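You operate a simulated robot arm through the tools that you are given. There is no shell and no other tool.

The job below is to be done with a simulated robot arm. You get a single attempt, and the scene is never put back.

JOB
The screen names a heater that lost its plug: switch it off, plug it in, switch on, reset.
Fine: the plug moves only with its switch off; the screen ends on READY.

The check looks at the end state, three seconds after you hand in, the way a careful person would. Anything else that was tipped, shoved, dropped, spilled or broken makes it a failure.

ROBOT AND FRAMES
A 6-joint arm with a two-finger parallel gripper, fixed in place. Base frame: the origin is at the foot of the arm, x ahead of it, y to its left, z up. Readings come in mm, degrees, newtons and seconds.
With the tool pointing down near the work surface it reaches from about 100 to 600 mm from the base axis. Its first joint turns from -166.0 to 166.0 degrees. Payload 1.57 kg.
Tool frame: the origin (TCP) lies between the finger pads and is the grasp point; the fingertips stand 30 mm ahead of it; z points along the fingers, y is the line along which they close. The gripper opens to 110 mm. The fingers are 24 mm wide and 12 mm thick; the gripper's body (48 by 112 mm) begins 78 mm behind the TCP.
Orientation is told as [roll, pitch, yaw] about the base's x, y, z axes, in that order, counted from this pose: with the fingers straight down and closing along the base's y, the tool's x points along the base's -x, its y along +y and its z along -z.

CONTROLS
- The arm moves only by the tool servo_tool. Its argument "commands" is a list of rows, each a list of 7 numbers: the opening, from 0 (shut) to 1 (fully open), then the shift along the base's x, y, z in cm, then the turn, a rotation vector about the base's x, y, z in degrees. In form: [[gripper, tx, ty, tz, rx, ry, rz], ...]. A call has 1 to 20 rows; each row shifts and turns the commanded pose from where the row before left it. Rows are played at 5 a second. More than 50 mm and 8.6 degrees between two rows, or a gripper value outside its range, and nothing of the call is played. A pose out of reach is approached as far as the arm can. The call stops where the force on the tool passes 40 N (or 10 N more than at its start, if that is more) or the arm is blocked; 0.2 s more then pass. The fingers move at their own pace (about 108 mm/s each) and stop on an object; they squeeze with about 33 N. The grip force told is the motor's: it shows also when the fingers shut on nothing. Time passes only in rows, and 0.2 s behind the last, so rows that do not move let the fingers close. It gives the time, the measured TCP pose, the force on the tool (base axes), the opening and the grip force at its end, in the units of the frame above (readings bear some noise), with the torque about the TCP (base axes, N m) and any sound that the robot's microphone picked up, and new pictures: "pictures" is both (left out), scene, wrist or none.
- Cameras (640 x 400 px; columns grow to the right, rows downward): "scene" is fixed at [48.5, 649.1, 1334.9]; the picture's right is [-0.67, -0.74, 0.00], its down [-0.35, 0.32, -0.88] and it looks along [0.65, -0.59, -0.48] (base axes); focal length 355 px, centre (320, 200). "wrist" rides on the gripper at [70, 16, -141] in the tool frame; the picture's right is [-0.23, 0.97, 0.00], its down [-0.86, -0.20, -0.48] and it looks along [-0.47, -0.11, 0.88] (tool axes); focal length 222 px, centre (320, 200). There is no depth. A picture from a camera that has moved, and an enlarged one, comes with that camera's place and axes in the base frame and with its lens.
- move_column(by): slides the trunk up (or, below 0, down) by that many mm; the arm rides with it, the base frame stays. It gives what a move gives, with no picture.
- enlarge(camera, box): a new picture of the part [left, top, right, bottom] of that camera's present view, enlarged. It takes no simulated time.
- sign_off(): hands the job in; it is judged then, once.

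Nothing tells you positions but the pictures and the camera data. Unless the task says otherwise, let go and move clear before handing in.

The tools are called after "Call:" by a JSON object that holds its "name" and its "arguments". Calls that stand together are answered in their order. servo_tool: Moves the arm, as the interface text tells. Its arguments: {"type":"object","properties":{"commands":{"type":"array","items":{"type":"array","items":{"type":"number"}}},"pictures":{"type":"string","enum":["both","scene","wrist","none"]}},"required":["commands"]} The other tools are called the same way: move_column (by) slides the trunk up or down; enlarge (camera, box) takes an enlarged picture of a part of a camera's view; sign_off () hands the job in.

At the start:

```text
time_s: 0.0
position: [537.0, 72.4, 1117.0]
ee_rot: [0.0, 0.0, 0.0]
contact_force: [-1.2, 0.4, 0.5]
ft_torque: [-0.02, -0.01, 0.01]
width: 109.9
grasp_force: 0.1
trunk travel left (down, up): [-150.0, 440.0]
```

scene: 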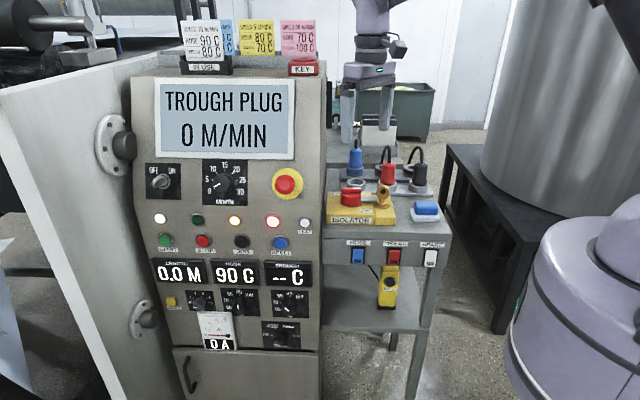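
wrist: 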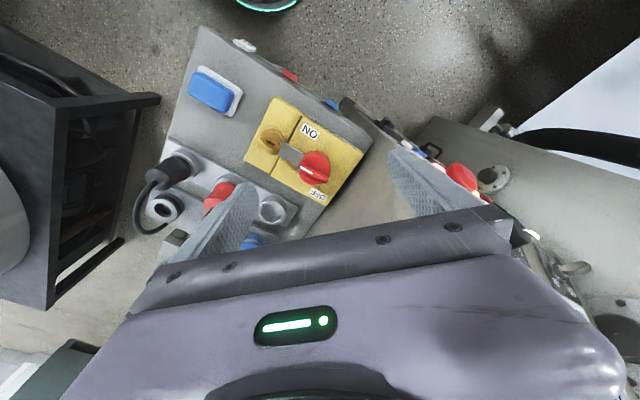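

The screen reads "TROUGH PLUG / 0 M/MIN", and a side table carries sockets with plugs, an isolator and rocker switches. I'll enlarge the relevant parts before moving.

Call:
{"name": "enlarge", "arguments": {"camera": "scene", "box": [310, 130, 470, 230]}}

Call:
{"name": "enlarge", "arguments": {"camera": "scene", "box": [310, 210, 470, 310]}}

Call:
{"name": "enlarge", "arguments": {"camera": "scene", "box": [130, 150, 330, 275]}}

Call:
{"name": "enlarge", "arguments": {"camera": "wrist", "box": [120, 20, 400, 260]}}

Call:
{"name": "enlarge", "arguments": {"camera": "scene", "box": [140, 240, 330, 360]}}

Call:
{"name": "enlarge", "arguments": {"camera": "scene", "box": [170, 0, 330, 100]}}

```text
4.00 times, centred on (390, 180) of scene
camera zoom: at [48.5, 649.1, 1334.9], right [-0.67, -0.74, 0.0], down [-0.35, 0.32, -0.88], along [0.65, -0.59, -0.48], focal length 1419 px, centre (40, 280)
```

zoom: 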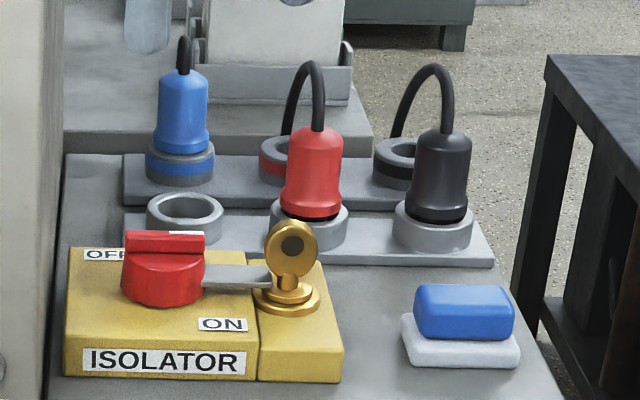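

```text
4.00 times, centred on (390, 260) of scene
camera zoom: at [48.5, 649.1, 1334.9], right [-0.67, -0.74, 0.0], down [-0.35, 0.32, -0.88], along [0.65, -0.59, -0.48], focal length 1419 px, centre (40, -40)
```

zoom: 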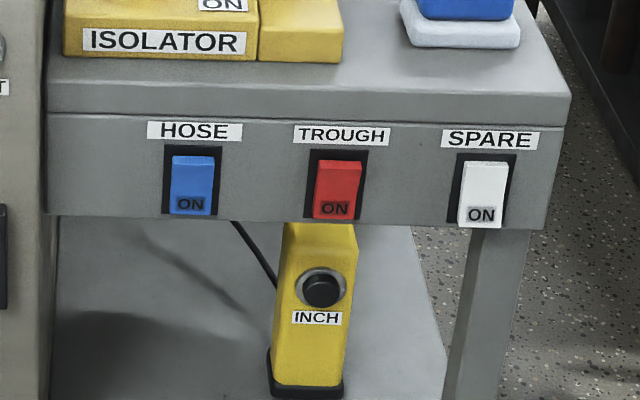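

```text
3.20 times, centred on (230, 212) of scene
camera zoom: at [48.5, 649.1, 1334.9], right [-0.67, -0.74, 0.0], down [-0.35, 0.32, -0.88], along [0.65, -0.59, -0.48], focal length 1135 px, centre (608, 160)
```

zoom: 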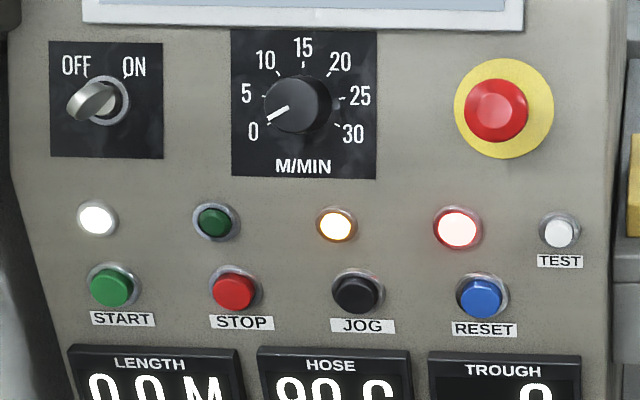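

```text
1.67 times, centred on (260, 140) of wrist
camera zoom: at [467.1, 88.5, 1259.5], right [0.23, 0.97, 0.0], down [0.86, -0.2, 0.48], along [0.47, -0.11, -0.88], focal length 370 px, centre (420, 300)
```

zoom: 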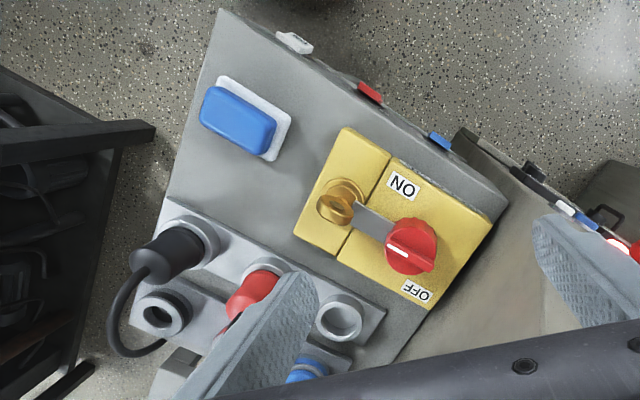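

```text
3.33 times, centred on (235, 300) of scene
camera zoom: at [48.5, 649.1, 1334.9], right [-0.67, -0.74, 0.0], down [-0.35, 0.32, -0.88], along [0.65, -0.59, -0.48], focal length 1182 px, centre (603, -133)
```

zoom: 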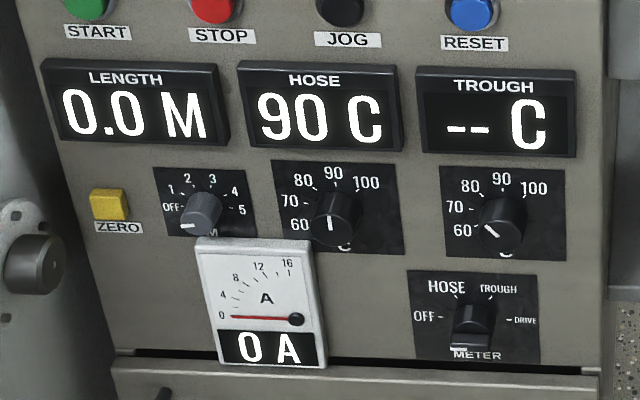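

```text
4.00 times, centred on (250, 50) of scene
camera zoom: at [48.5, 649.1, 1334.9], right [-0.67, -0.74, 0.0], down [-0.35, 0.32, -0.88], along [0.65, -0.59, -0.48], focal length 1419 px, centre (600, 800)
```

zoom: 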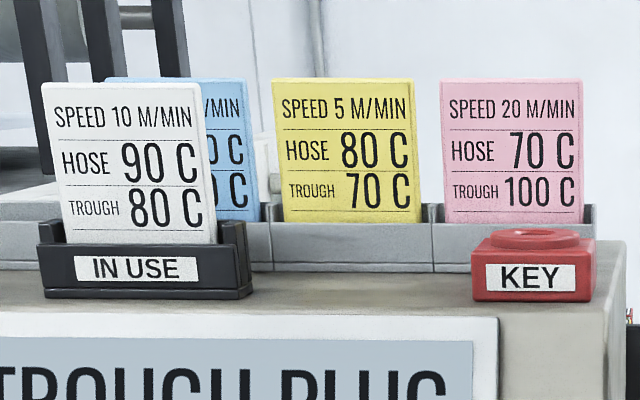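

The trough (red) plug seems parked in the front strip, at about (600,-115,876). The red-ringed live socket is behind it, at about (677,-189), and the TROUGH rocker is at about (449,37,786). The table is yawed 45°. I'll back off and yaw the tool -45° so I can see it square on.

Call:
{"name": "servo_tool", "arguments": {"commands": [[1, -2.53, 0.5, 0, 0, 0, -7.5], [1, -2.53, 0.5, 0, 0, 0, -7.5], [1, -2.53, 0.5, 0, 0, 0, -7.5], [1, -2.53, 0.5, 0, 0, 0, -7.5], [1, -2.53, 0.5, 0, 0, 0, -7.5], [1, -2.53, 0.5, 0, 0, 0, -7.5], [1, 0, 0, 0, 0, 0, 0]]}}

```text
time_s: 1.6
position: [385.3, 102.6, 1117.0]
ee_rot: [0.0, 0.1, -45.1]
contact_force: [-1.1, -0.5, 0.9]
ft_torque: [0.04, 0.0, -0.01]
width: 109.9
grasp_force: 0.1
trunk travel left (down, up): [-150.0, 440.0]
camera wrist: at [346.8, 163.0, 1259.1], right [0.85, 0.53, 0.0], down [0.46, -0.75, 0.48], along [0.25, -0.41, -0.88], focal length 222 px, centre (320, 200)
```

scene: 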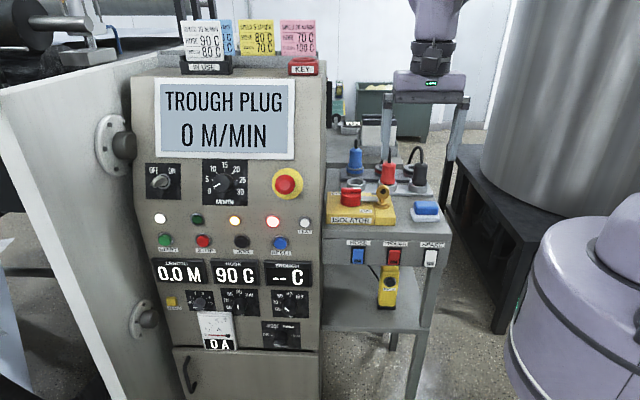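
wrist: 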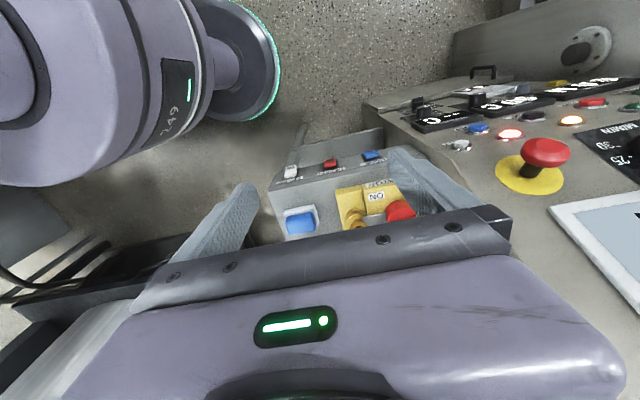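

The gripper now faces the table square on. I'll tilt the tool forward and lower it in front of the table to see the rockers.

Call:
{"name": "servo_tool", "arguments": {"commands": [[0.3, -0.4, 0.4, -2.5, -5.3, -5.3, 0], [0.3, -0.4, 0.4, -2.5, -5.3, -5.3, 0], [0.3, -0.4, 0.4, -2.5, -5.3, -5.3, 0], [0.3, -0.4, 0.4, -2.5, -5.3, -5.3, 0], [0.3, -0.4, 0.4, -2.5, -5.3, -5.3, 0], [0.3, -0.4, 0.4, -2.5, -5.3, -5.3, 0], [0.3, 0, 0, 0, 0, 0, 0]]}}

```text
time_s: 3.2
position: [360.8, 127.1, 967.2]
ee_rot: [-0.1, -45.0, -45.0]
contact_force: [-0.2, -0.1, -0.1]
ft_torque: [-0.03, 0.03, 0.01]
width: 32.9
grasp_force: 0.0
trunk travel left (down, up): [-150.0, 440.0]
camera wrist: at [267.2, 243.3, 1018.4], right [0.8, 0.58, 0.16], down [0.05, -0.33, 0.94], along [0.6, -0.75, -0.29], focal length 222 px, centre (320, 200)
```

scene: 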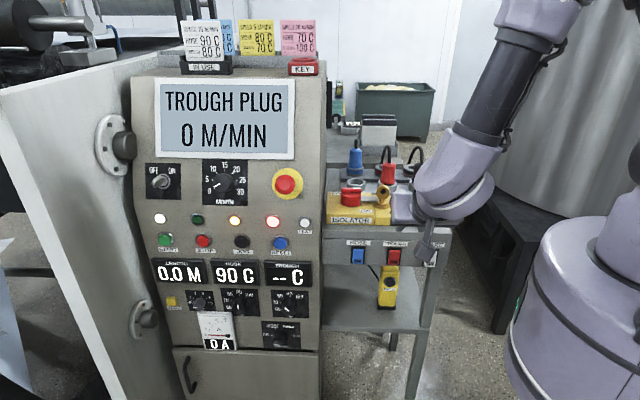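
wrist: 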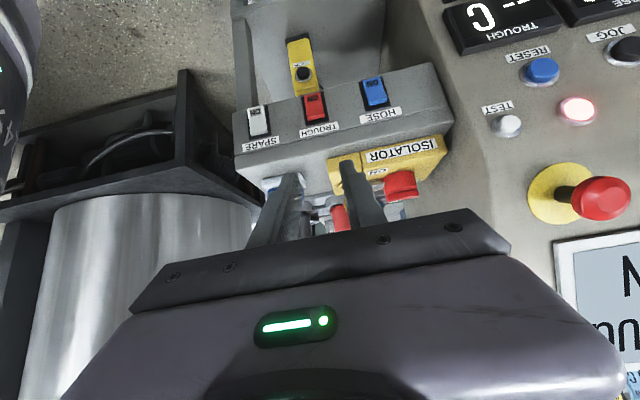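

Call:
{"name": "enlarge", "arguments": {"camera": "wrist", "box": [230, 60, 430, 185]}}

Call:
{"name": "enlarge", "arguments": {"camera": "wrist", "box": [440, 0, 640, 140]}}

```text
3.20 times, centred on (330, 122) of wrist
camera zoom: at [267.2, 243.3, 1018.4], right [0.8, 0.58, 0.16], down [0.05, -0.33, 0.94], along [0.6, -0.75, -0.29], focal length 711 px, centre (288, 448)
```

zoom: 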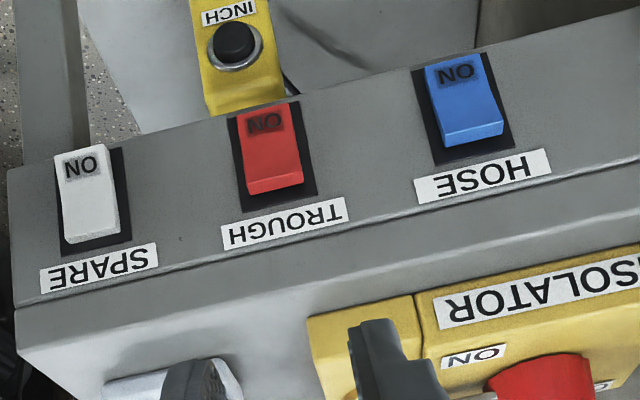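

```text
2.86 times, centred on (540, 70) of wrist
camera zoom: at [267.2, 243.3, 1018.4], right [0.8, 0.58, 0.16], down [0.05, -0.33, 0.94], along [0.6, -0.75, -0.29], focal length 635 px, centre (-309, 571)
```

zoom: 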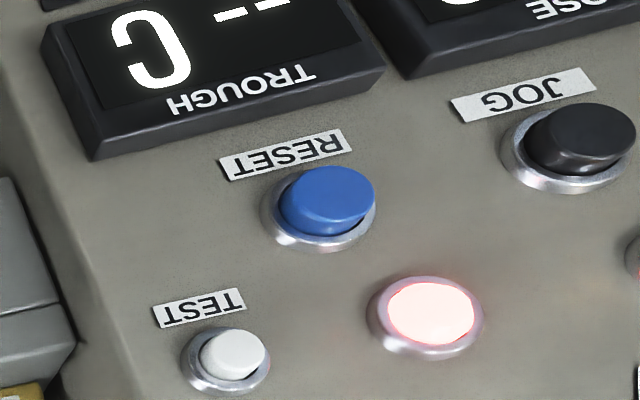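

The TROUGH and HOSE rockers are on, with their lower ON halves pressed in, and SPARE is off. I'll shut the fingers and go to a point just in front of the top half of the red rocker, at about (449,39,805).

Call:
{"name": "servo_tool", "arguments": {"commands": [[0, 0.8, -0.8, -3, 0, 0, 0], [0, 0.8, -0.8, -3, 0, 0, 0], [0, 0.8, -0.8, -3, 0, 0, 0], [0, 0.8, -0.8, -3, 0, 0, 0], [0, 0.8, -0.8, -3, 0, 0, 0], [0, 0, 0, 0, 0, 0, 0]]}}

Call:
{"name": "enlarge", "arguments": {"camera": "scene", "box": [310, 190, 470, 290]}}

Call:
{"name": "enlarge", "arguments": {"camera": "wrist", "box": [220, 120, 420, 245]}}

```text
time_s: 4.6
position: [402.3, 86.3, 817.6]
ee_rot: [0.1, -45.0, -45.1]
contact_force: [-0.2, 0.7, -0.1]
ft_torque: [-0.01, 0.03, 0.04]
width: 0.0
grasp_force: 21.5
trunk travel left (down, up): [-150.0, 440.0]
camera wrist: at [307.3, 203.2, 869.1], right [0.8, 0.57, 0.16], down [0.05, -0.33, 0.94], along [0.59, -0.75, -0.29], focal length 222 px, centre (320, 200)
```

scene: 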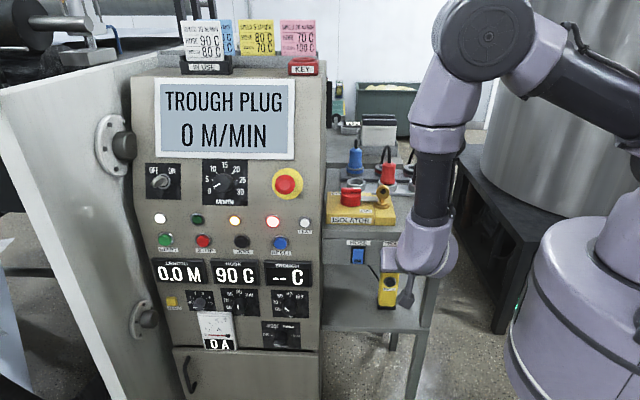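
wrist: 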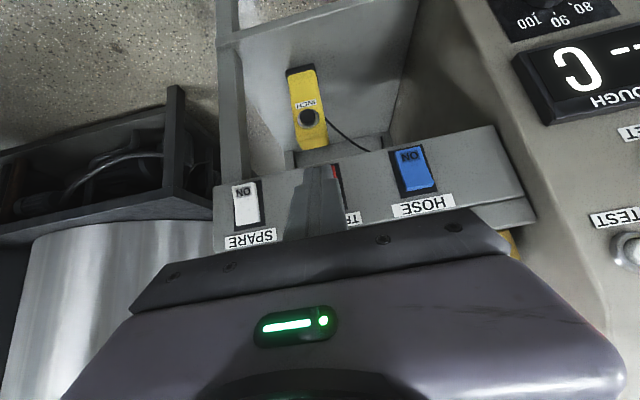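

```text
4.00 times, centred on (390, 240) of scene
camera zoom: at [48.5, 649.1, 1334.9], right [-0.67, -0.74, 0.0], down [-0.35, 0.32, -0.88], along [0.65, -0.59, -0.48], focal length 1419 px, centre (40, 40)
```

zoom: 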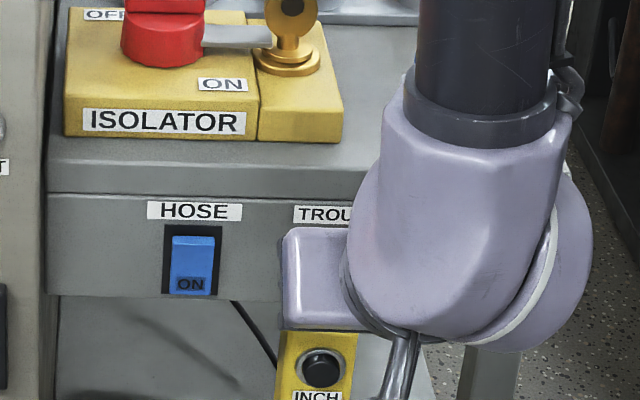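

```text
3.20 times, centred on (320, 182) of wrist
camera zoom: at [307.3, 203.2, 869.1], right [0.8, 0.57, 0.16], down [0.05, -0.33, 0.94], along [0.59, -0.75, -0.29], focal length 711 px, centre (320, 256)
```

zoom: 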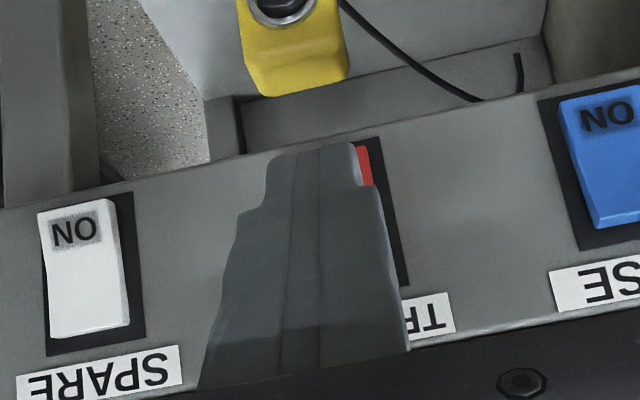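

The fingertips line up with the rocker's top half. Pressing in slowly along the panel normal.

Call:
{"name": "servo_tool", "arguments": {"commands": [[0, 0.354, -0.354, 0, 0, 0, 0], [0, 0.354, -0.354, 0, 0, 0, 0], [0, 0.354, -0.354, 0, 0, 0, 0], [0, 0.354, -0.354, 0, 0, 0, 0], [0, 0.354, -0.354, 0, 0, 0, 0], [0, 0.212, -0.212, 0, 0, 0, 0], [0, 0.212, -0.212, 0, 0, 0, 0], [0, 0.212, -0.212, 0, 0, 0, 0]]}}

Call:
{"name": "enlarge", "arguments": {"camera": "wrist", "box": [220, 120, 420, 245]}}

```text
time_s: 6.4
position: [425.0, 63.2, 817.2]
ee_rot: [0.0, -45.0, -44.9]
contact_force: [0.1, -0.7, 0.5]
ft_torque: [0.0, 0.03, 0.02]
width: 0.0
grasp_force: 21.4
trunk travel left (down, up): [-150.0, 440.0]
camera wrist: at [331.0, 179.4, 869.1], right [0.8, 0.57, 0.16], down [0.05, -0.33, 0.94], along [0.59, -0.75, -0.29], focal length 222 px, centre (320, 200)
```

scene: 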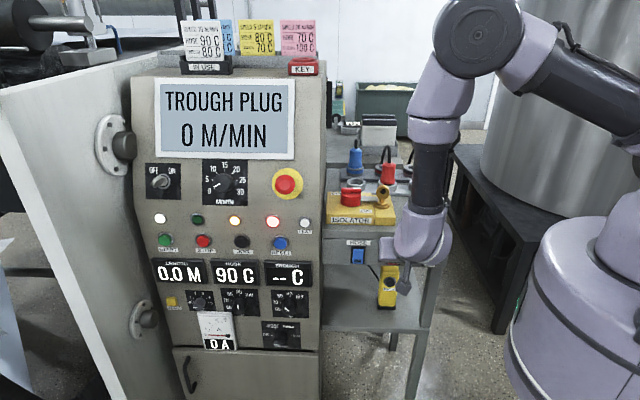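
wrist: 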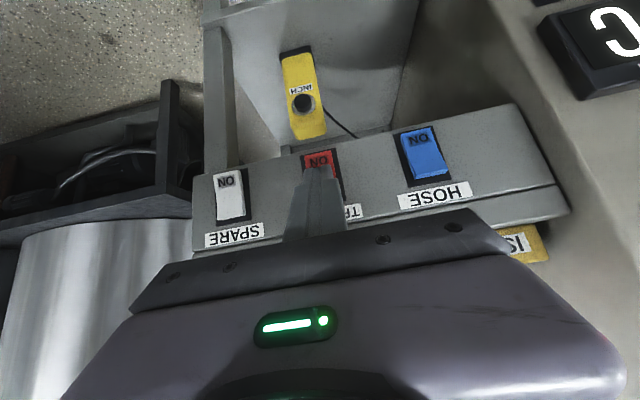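

```text
3.20 times, centred on (320, 182) of wrist
camera zoom: at [331.0, 179.4, 869.1], right [0.8, 0.57, 0.16], down [0.05, -0.33, 0.94], along [0.59, -0.75, -0.29], focal length 711 px, centre (320, 256)
```

zoom: 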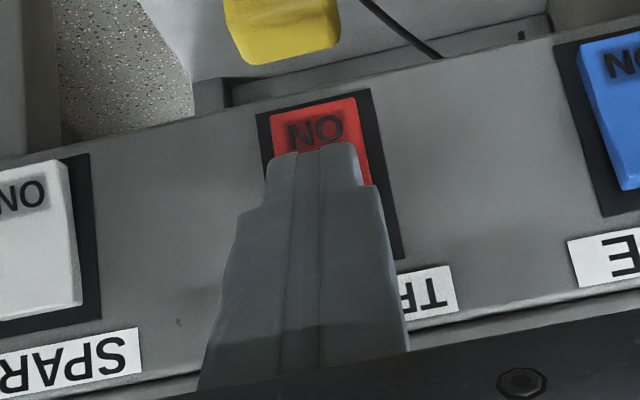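

No contact yet, so I'll keep going in small steps.

Call:
{"name": "servo_tool", "arguments": {"commands": [[0, 0.177, -0.177, 0, 0, 0, 0], [0, 0.177, -0.177, 0, 0, 0, 0], [0, 0.177, -0.177, 0, 0, 0, 0], [0, 0.177, -0.177, 0, 0, 0, 0]]}}

Call:
{"name": "enlarge", "arguments": {"camera": "wrist", "box": [220, 120, 420, 245]}}

```text
time_s: 7.4
position: [428.6, 59.8, 817.4]
ee_rot: [-0.1, -44.8, -44.5]
contact_force: [-18.8, 20.3, 9.8]
ft_torque: [0.02, 0.06, 0.01]
width: 0.1
grasp_force: 21.3
trunk travel left (down, up): [-150.0, 440.0]
stopped in row 4: the force on the tool passed its limit at 42 N (the readings are from after the stop); the commanded pose is now the measured one
camera wrist: at [334.5, 174.8, 869.4], right [0.8, 0.58, 0.16], down [0.05, -0.33, 0.94], along [0.6, -0.74, -0.29], focal length 222 px, centre (320, 200)
```

scene: 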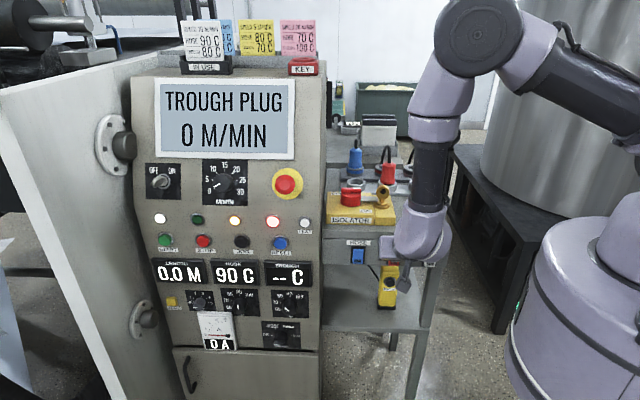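
wrist: 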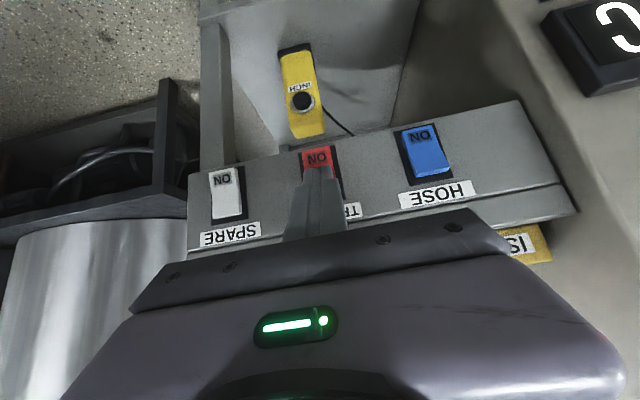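

```text
3.20 times, centred on (320, 182) of wrist
camera zoom: at [334.5, 174.8, 869.4], right [0.8, 0.58, 0.16], down [0.05, -0.33, 0.94], along [0.6, -0.74, -0.29], focal length 711 px, centre (320, 256)
```

zoom: 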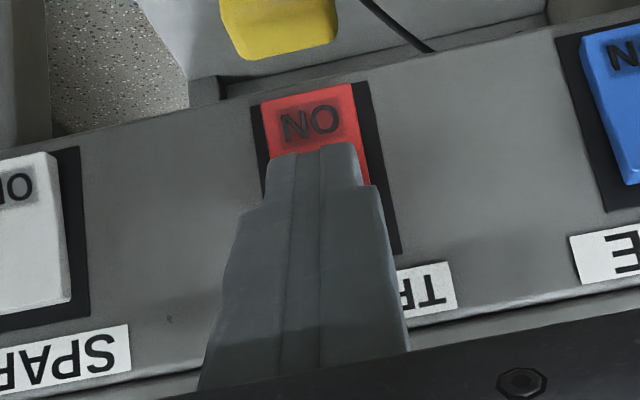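

Call:
{"name": "servo_tool", "arguments": {"commands": [[0, -0.4, 0.4, 0, 0, 0, 0], [0, -1.0, 1.0, 0, 0, 0, 0], [0, -1.5, 1.5, 0, 0, 0, 0], [0, -1.5, 1.5, 3, 0, 0, 0], [0, -1.5, 1.5, 3, 0, 0, 0], [0, 0, 0, 0, 0, 0, 0]]}}

Call:
{"name": "enlarge", "arguments": {"camera": "wrist", "box": [220, 100, 420, 225]}}

```text
time_s: 8.8
position: [371.7, 116.0, 875.2]
ee_rot: [-0.2, -44.7, -44.6]
contact_force: [0.5, -0.3, 0.5]
ft_torque: [-0.03, 0.0, 0.0]
width: 0.1
grasp_force: 21.3
trunk travel left (down, up): [-150.0, 440.0]
camera wrist: at [276.8, 232.3, 928.0], right [0.8, 0.58, 0.16], down [0.05, -0.33, 0.94], along [0.6, -0.75, -0.3], focal length 222 px, centre (320, 200)
```

scene: 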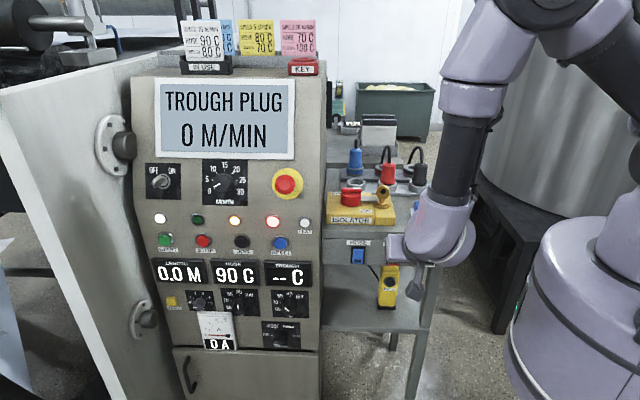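
wrist: 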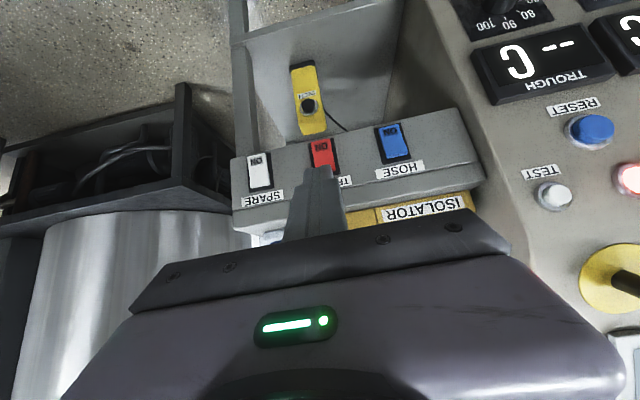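

```text
3.20 times, centred on (320, 162) of wrist
camera zoom: at [276.8, 232.3, 928.0], right [0.8, 0.58, 0.16], down [0.05, -0.33, 0.94], along [0.6, -0.75, -0.3], focal length 711 px, centre (320, 320)
```

zoom: 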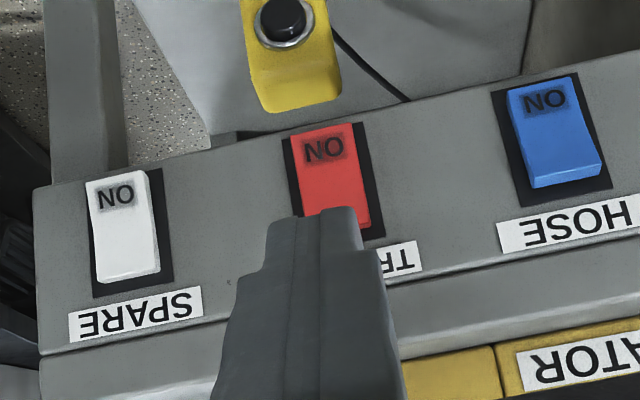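

The red rocker now looks like the SPARE one (off). I'll raise the tool for an unobstructed look.

Call:
{"name": "servo_tool", "arguments": {"commands": [[0, -0.5, 0.5, 3.5, 0, 0, 0], [0, -0.5, 0.5, 3.5, 0, 0, 0], [0, 0, 0, 3.5, 0, 0, 0], [0, 0, 0, 0, 0, 0, 0]]}}

Call:
{"name": "enlarge", "arguments": {"camera": "wrist", "box": [220, 60, 420, 185]}}

Call:
{"name": "enlarge", "arguments": {"camera": "scene", "box": [310, 130, 470, 290]}}

```text
time_s: 9.8
position: [361.4, 125.6, 982.4]
ee_rot: [-0.1, -44.7, -44.6]
contact_force: [-1.5, 0.5, 0.8]
ft_torque: [0.0, 0.02, -0.02]
width: 0.0
grasp_force: 21.0
trunk travel left (down, up): [-150.0, 440.0]
camera wrist: at [267.3, 242.2, 1035.1], right [0.8, 0.58, 0.16], down [0.05, -0.33, 0.94], along [0.6, -0.75, -0.3], focal length 222 px, centre (320, 200)
```

scene: 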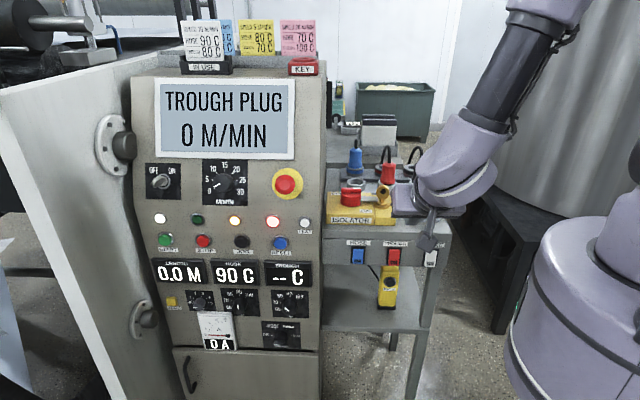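
wrist: 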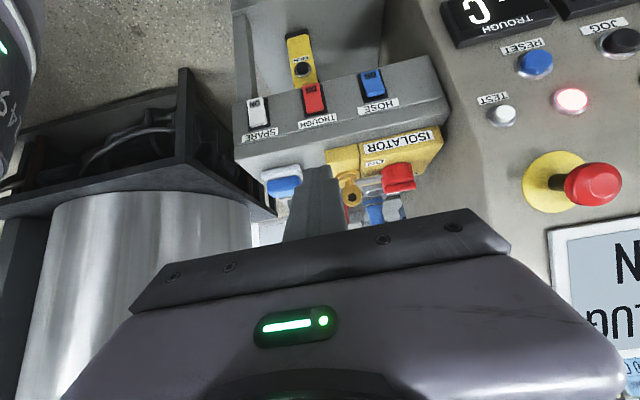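

```text
3.20 times, centred on (320, 122) of wrist
camera zoom: at [267.3, 242.2, 1035.1], right [0.8, 0.58, 0.16], down [0.05, -0.33, 0.94], along [0.6, -0.75, -0.3], focal length 711 px, centre (320, 448)
```

zoom: 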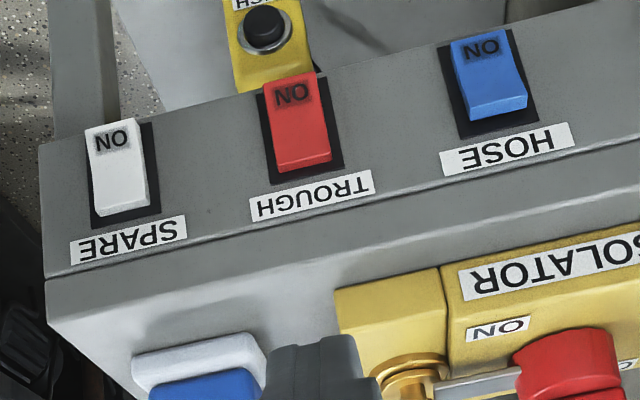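

```text
2.50 times, centred on (390, 210) of scene
camera zoom: at [48.5, 649.1, 1334.9], right [-0.67, -0.74, 0.0], down [-0.35, 0.32, -0.88], along [0.65, -0.59, -0.48], focal length 887 px, centre (145, 175)
```

zoom: 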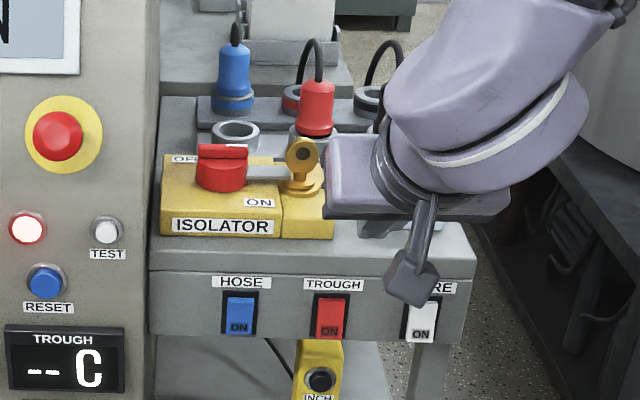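

The red rocker is now off: its ON edge stands proud like SPARE's. Next I'll bring the tool vertical and move over the socket strips to locate the plug and sockets precisely.

Call:
{"name": "servo_tool", "arguments": {"commands": [[0.3, 0, 0, 4, 5.3, 5.3, 0], [0.3, 0, 0, 4, 5.3, 5.3, 0], [0.3, 1.5, -1.5, 4, 5.3, 5.3, 0], [0.3, 2.5, -2.5, 2, 5.3, 5.3, 0], [0.3, 2.5, -2.5, 0, 5.3, 5.3, 0], [0.3, 2.5, -2.5, 0, 5.1, 5.1, 0], [0.3, 3, -3, 0, 0, 0, 0], [0.3, 3, -3, 0, 0, 0, 0], [0.3, 3, -3, 0, 0, 0, 0], [0.3, 0, 0, 0, 0, 0, 0]]}}

Call:
{"name": "enlarge", "arguments": {"camera": "wrist", "box": [180, 60, 460, 235]}}

```text
time_s: 12.0
position: [543.1, -55.5, 1122.2]
ee_rot: [0.1, -0.1, -44.8]
contact_force: [0.3, -0.4, 0.3]
ft_torque: [-0.01, 0.0, -0.02]
width: 33.0
grasp_force: 0.1
trunk travel left (down, up): [-150.0, 440.0]
camera wrist: at [503.8, 5.1, 1264.3], right [0.85, 0.53, 0.0], down [0.47, -0.74, 0.48], along [0.26, -0.4, -0.88], focal length 222 px, centre (320, 200)
```

scene: 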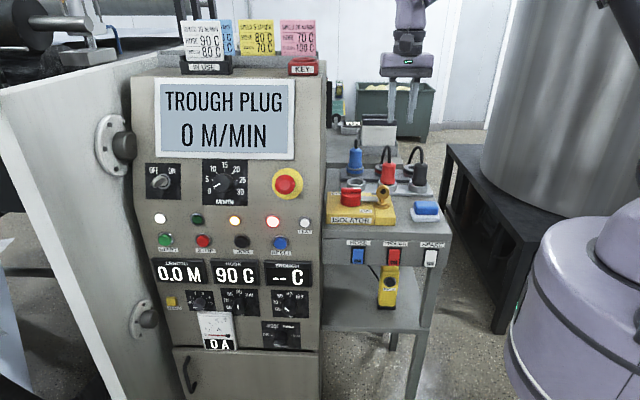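
wrist: 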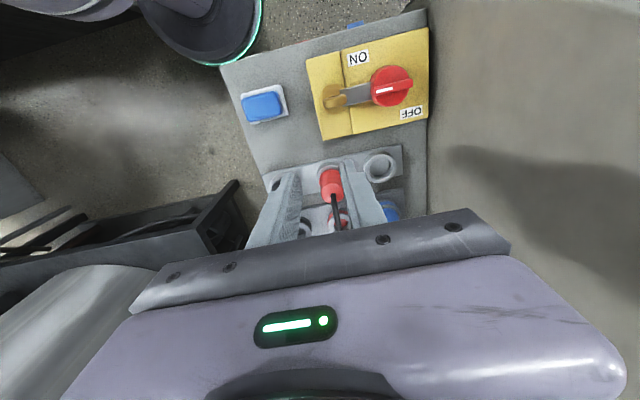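

```text
2.29 times, centred on (320, 148) of wrist
camera zoom: at [503.8, 5.1, 1264.3], right [0.85, 0.53, 0.0], down [0.47, -0.74, 0.48], along [0.26, -0.4, -0.88], focal length 508 px, centre (320, 320)
```

zoom: 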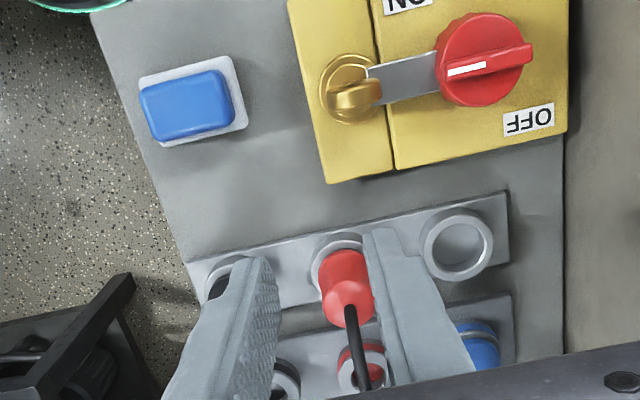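

The front ring holding the red plug is near (602,-117) and the rear red-ringed socket near (675,-189). I'll open the fingers and shift forward for a cleaner measurement.

Call:
{"name": "servo_tool", "arguments": {"commands": [[1, 2, -2, 0, 0, 0, 0], [1, 2, -2, 0, 0, 0, 0], [1, 0, 0, 0, 0, 0, 0]]}}

Call:
{"name": "enlarge", "arguments": {"camera": "wrist", "box": [240, 110, 400, 210]}}

Call:
{"name": "enlarge", "arguments": {"camera": "scene", "box": [330, 130, 450, 205]}}

```text
time_s: 12.8
position: [583.2, -93.7, 1121.6]
ee_rot: [-0.1, -0.1, -44.8]
contact_force: [-0.5, 0.9, -0.7]
ft_torque: [0.02, -0.01, 0.01]
width: 110.1
grasp_force: 0.1
trunk travel left (down, up): [-150.0, 440.0]
camera wrist: at [543.9, -33.9, 1263.7], right [0.85, 0.53, 0.0], down [0.47, -0.74, 0.48], along [0.26, -0.41, -0.88], focal length 222 px, centre (320, 200)
```

scene: 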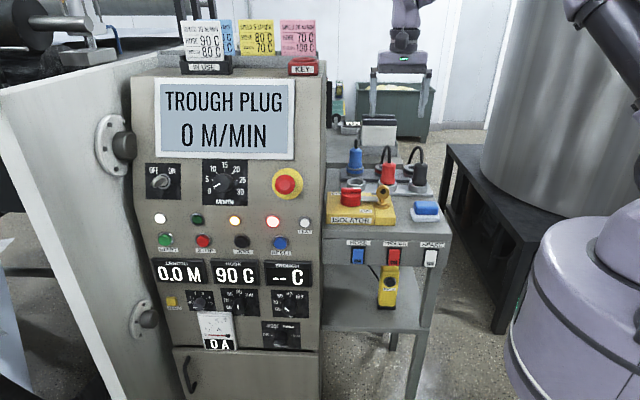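
wrist: 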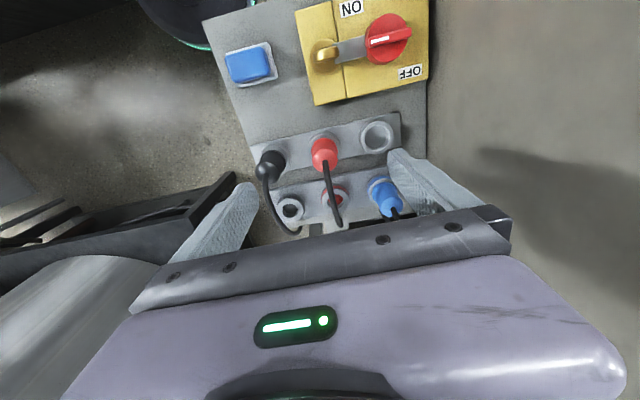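

```text
4.00 times, centred on (320, 160) of wrist
camera zoom: at [543.9, -33.9, 1263.7], right [0.85, 0.53, 0.0], down [0.47, -0.74, 0.48], along [0.26, -0.41, -0.88], focal length 888 px, centre (320, 360)
```

zoom: 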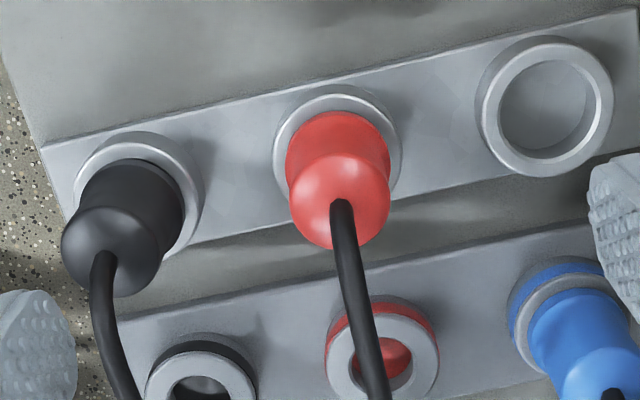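

```text
5.33 times, centred on (390, 168) of scene
camera zoom: at [48.5, 649.1, 1334.9], right [-0.67, -0.74, 0.0], down [-0.35, 0.32, -0.88], along [0.65, -0.59, -0.48], focal length 1892 px, centre (-53, 373)
```

zoom: 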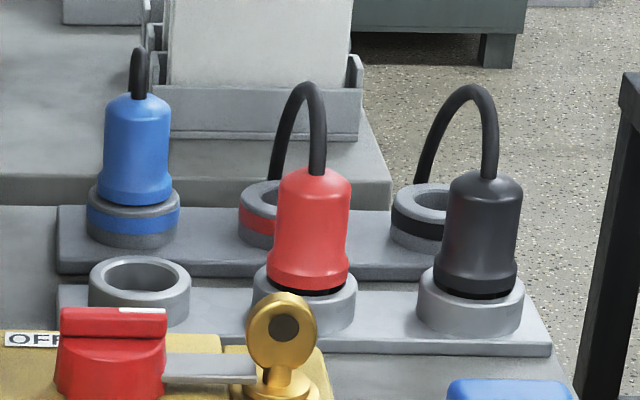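

The trough plug's parking cup is at (u=345, v=512) in table axes, with its rim at about z=885. The live red socket is at about (345, 611), rim about 892. I'll tilt 30° forward to clear the cable and gain reach, and stop above the plug.

Call:
{"name": "servo_tool", "arguments": {"commands": [[0.73, 0.51, -0.66, -1, -5.3, -5.3, 0], [0.73, 0.51, -0.66, -2, -5.3, -5.3, 0], [0.73, 0.51, -0.66, -3, -5.3, -5.3, 0], [0.73, 0.51, -0.66, -3, -5.3, -5.3, 0], [0.73, 0, 0, 0, 0, 0, 0]]}}

Call:
{"name": "enlarge", "arguments": {"camera": "wrist", "box": [240, 110, 400, 210]}}

Call:
{"name": "enlarge", "arguments": {"camera": "scene", "box": [310, 80, 470, 210]}}

```text
time_s: 14.0
position: [603.3, -120.6, 1031.9]
ee_rot: [-0.1, -30.1, -44.8]
contact_force: [-0.2, -0.9, -0.1]
ft_torque: [-0.02, -0.02, -0.01]
width: 80.3
grasp_force: 0.1
trunk travel left (down, up): [-150.0, 440.0]
camera wrist: at [519.9, -16.9, 1119.6], right [0.83, 0.55, 0.11], down [0.22, -0.49, 0.84], along [0.52, -0.67, -0.53], focal length 222 px, centre (320, 200)
```

scene: 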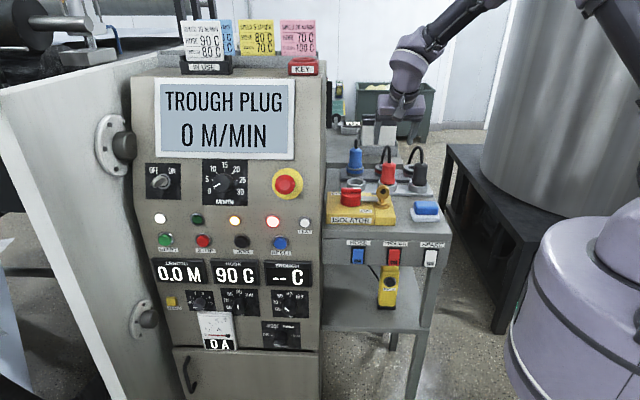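
wrist: 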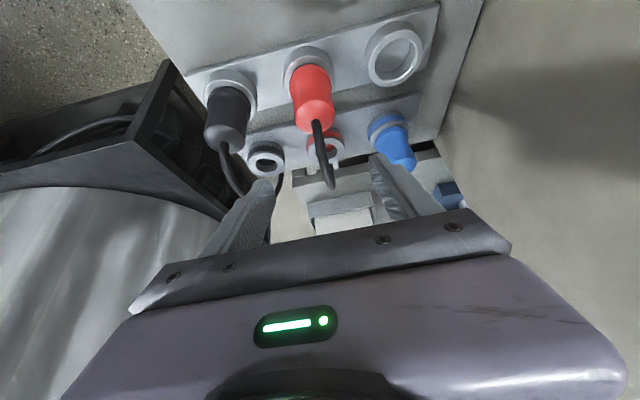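

```text
4.00 times, centred on (320, 160) of wrist
camera zoom: at [519.9, -16.9, 1119.6], right [0.83, 0.55, 0.11], down [0.22, -0.49, 0.84], along [0.52, -0.67, -0.53], focal length 888 px, centre (320, 360)
```

zoom: 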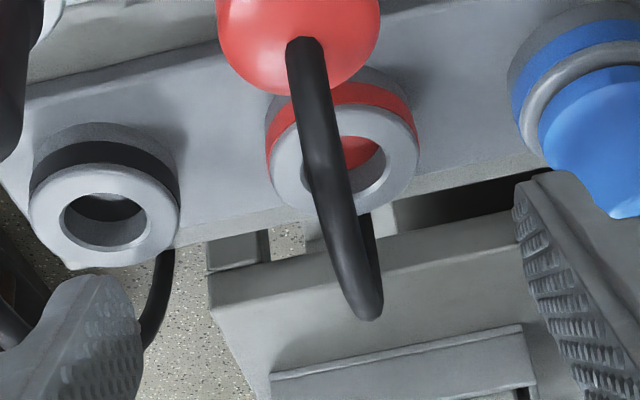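

```text
3.08 times, centred on (390, 145) of scene
camera zoom: at [48.5, 649.1, 1334.9], right [-0.67, -0.74, 0.0], down [-0.35, 0.32, -0.88], along [0.65, -0.59, -0.48], focal length 1091 px, centre (105, 369)
```

zoom: 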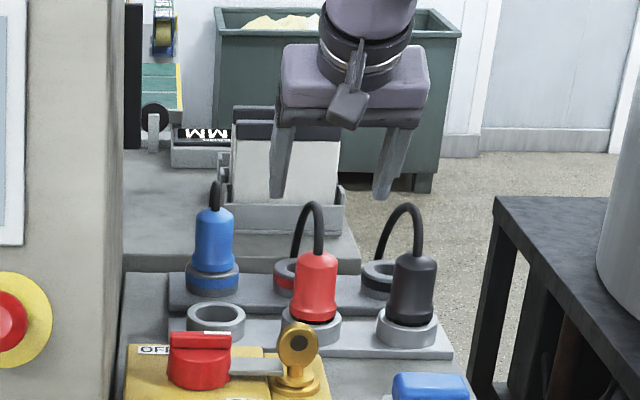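

The tool sits over the plug about 4 mm off in u. I'll correct that and descend around the plug.

Call:
{"name": "servo_tool", "arguments": {"commands": [[0.7, 0.26, 0.26, -2, 0, 0, 0], [0.7, 0, 0, -2.5, 0, 0, 0], [0.7, 0, 0, -2.5, 0, 0, 0], [0.7, 0, 0, -1.5, 0, 0, 0], [0.7, 0, 0, -1.5, 0, 0, 0], [0.7, 0, 0, 0, 0, 0, 0]]}}

Call:
{"name": "enlarge", "arguments": {"camera": "wrist", "box": [220, 90, 420, 215]}}

Call:
{"name": "enlarge", "arguments": {"camera": "scene", "box": [330, 110, 450, 205]}}

```text
time_s: 15.4
position: [605.8, -118.0, 931.5]
ee_rot: [-0.1, -30.0, -44.7]
contact_force: [-0.4, 0.3, -0.3]
ft_torque: [0.0, 0.0, -0.04]
width: 77.0
grasp_force: 0.1
trunk travel left (down, up): [-150.0, 440.0]
camera wrist: at [523.5, -13.7, 1020.0], right [0.83, 0.55, 0.11], down [0.22, -0.49, 0.84], along [0.52, -0.67, -0.53], focal length 222 px, centre (320, 200)
```

scene: 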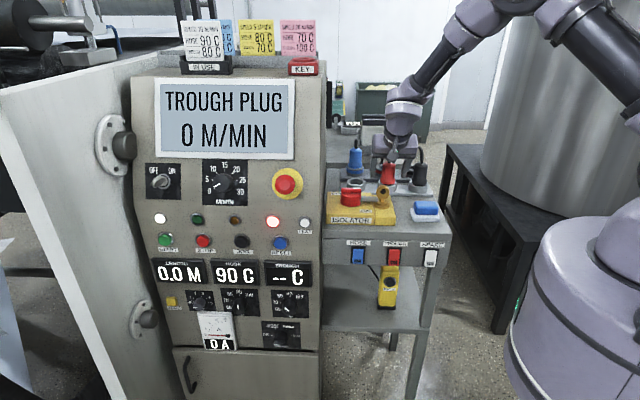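
wrist: 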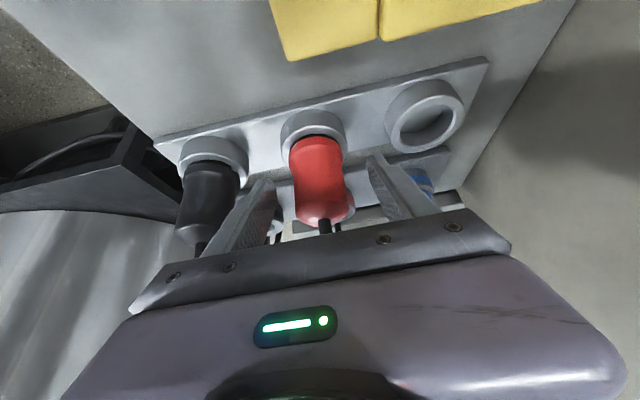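

```text
3.20 times, centred on (320, 152) of wrist
camera zoom: at [523.5, -13.7, 1020.0], right [0.83, 0.55, 0.11], down [0.22, -0.49, 0.84], along [0.52, -0.67, -0.53], focal length 711 px, centre (320, 352)
```

zoom: 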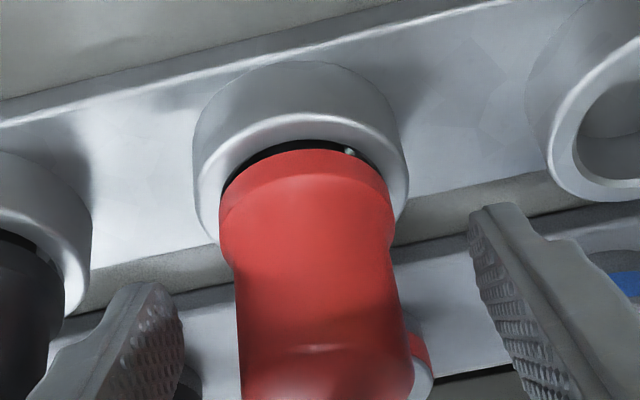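

```text
4.21 times, centred on (390, 158) of scene
camera zoom: at [48.5, 649.1, 1334.9], right [-0.67, -0.74, 0.0], down [-0.35, 0.32, -0.88], along [0.65, -0.59, -0.48], focal length 1493 px, centre (25, 379)
```

zoom: 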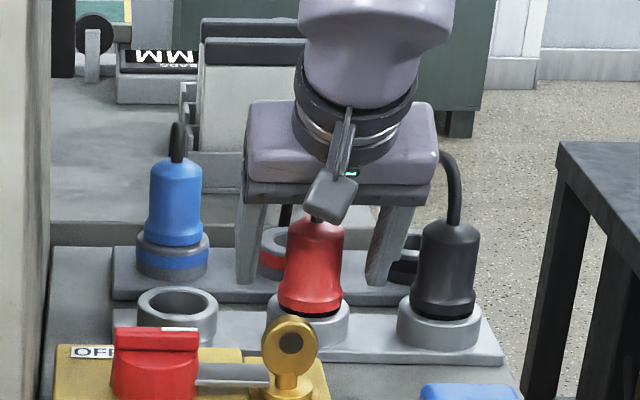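

The fingers straddle the red plug centrally. Lowering 3 mm and closing.

Call:
{"name": "servo_tool", "arguments": {"commands": [[0.7, 0, 0, -0.3, 0, 0, 0], [0, 0, 0, 0, 0, 0, 0], [0, 0, 0, 0, 0, 0, 0], [0, 0, 0, 0, 0, 0, 0]]}}

Call:
{"name": "enlarge", "arguments": {"camera": "wrist", "box": [220, 90, 420, 215]}}

```text
time_s: 16.4
position: [605.9, -118.9, 927.8]
ee_rot: [-0.1, -30.0, -44.6]
contact_force: [0.7, 0.6, 0.0]
ft_torque: [0.0, -0.03, -0.01]
width: 42.7
grasp_force: 32.9
trunk travel left (down, up): [-150.0, 440.0]
camera wrist: at [523.5, -13.9, 1017.2], right [0.83, 0.55, 0.11], down [0.22, -0.49, 0.84], along [0.52, -0.67, -0.53], focal length 222 px, centre (320, 200)
```

scene: 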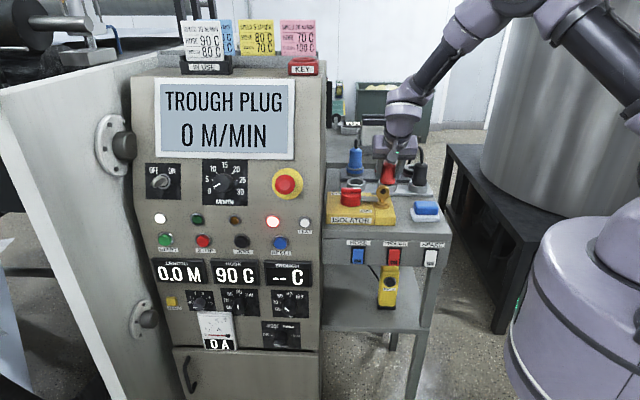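
wrist: 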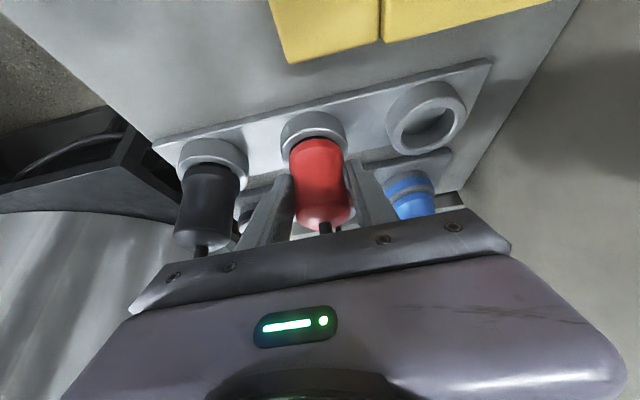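

```text
3.20 times, centred on (320, 152) of wrist
camera zoom: at [523.5, -13.9, 1017.2], right [0.83, 0.55, 0.11], down [0.22, -0.49, 0.84], along [0.52, -0.67, -0.53], focal length 711 px, centre (320, 352)
```

zoom: 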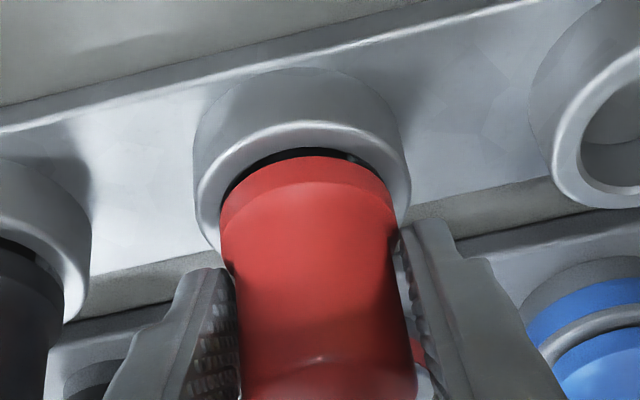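

Gripped at 42.7 mm. Lifting straight up.

Call:
{"name": "servo_tool", "arguments": {"commands": [[0, 0, 0, 0.5, 0, 0, 0], [0, 0, 0, 1, 0, 0, 0], [0, 0, 0, 1.5, 0, 0, 0], [0, 0, 0, 1.5, 0, 0, 0], [0, 0, 0, 1.5, 0, 0, 0], [0, 0, 0, 0, 0, 0, 0]]}}

Call:
{"name": "enlarge", "arguments": {"camera": "wrist", "box": [220, 90, 420, 215]}}

Call:
{"name": "enlarge", "arguments": {"camera": "scene", "box": [330, 110, 450, 205]}}

```text
time_s: 17.8
position: [606.4, -118.5, 988.5]
ee_rot: [-0.1, -30.0, -44.7]
contact_force: [-0.2, -0.4, 0.1]
ft_torque: [-0.01, 0.01, -0.01]
width: 43.0
grasp_force: 32.9
trunk travel left (down, up): [-150.0, 440.0]
camera wrist: at [523.4, -14.1, 1076.9], right [0.83, 0.55, 0.11], down [0.22, -0.49, 0.84], along [0.52, -0.67, -0.53], focal length 222 px, centre (320, 200)
```

scene: 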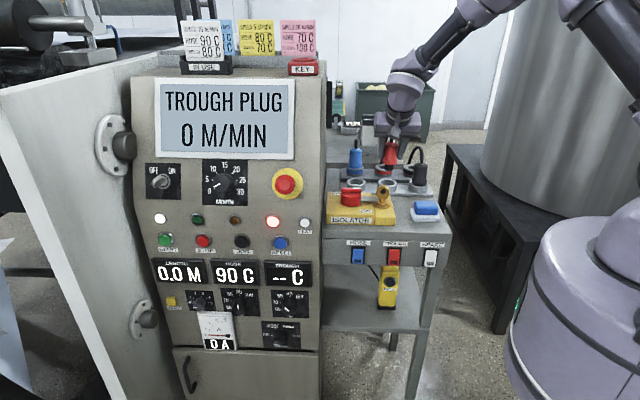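
wrist: 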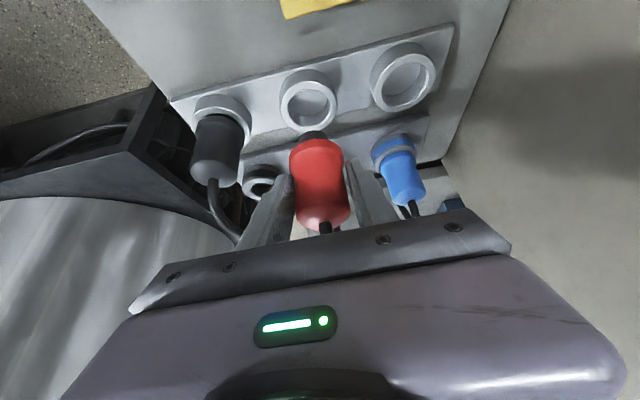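

```text
3.20 times, centred on (320, 152) of wrist
camera zoom: at [523.4, -14.1, 1076.9], right [0.83, 0.55, 0.11], down [0.22, -0.49, 0.84], along [0.52, -0.67, -0.53], focal length 711 px, centre (320, 352)
```

zoom: 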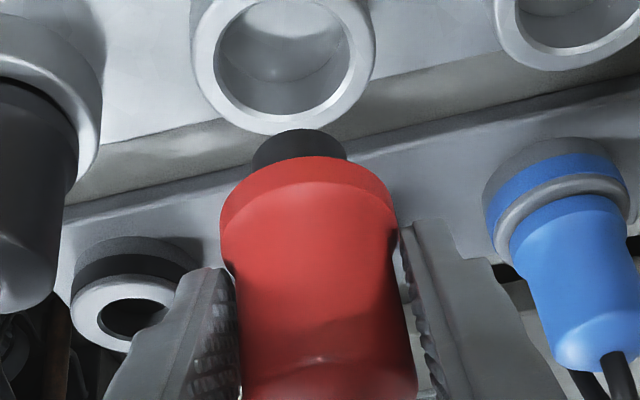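

```text
4.21 times, centred on (390, 158) of scene
camera zoom: at [48.5, 649.1, 1334.9], right [-0.67, -0.74, 0.0], down [-0.35, 0.32, -0.88], along [0.65, -0.59, -0.48], focal length 1493 px, centre (25, 379)
```

zoom: 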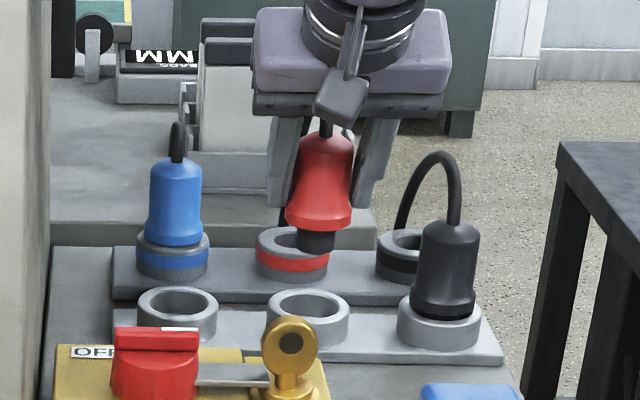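

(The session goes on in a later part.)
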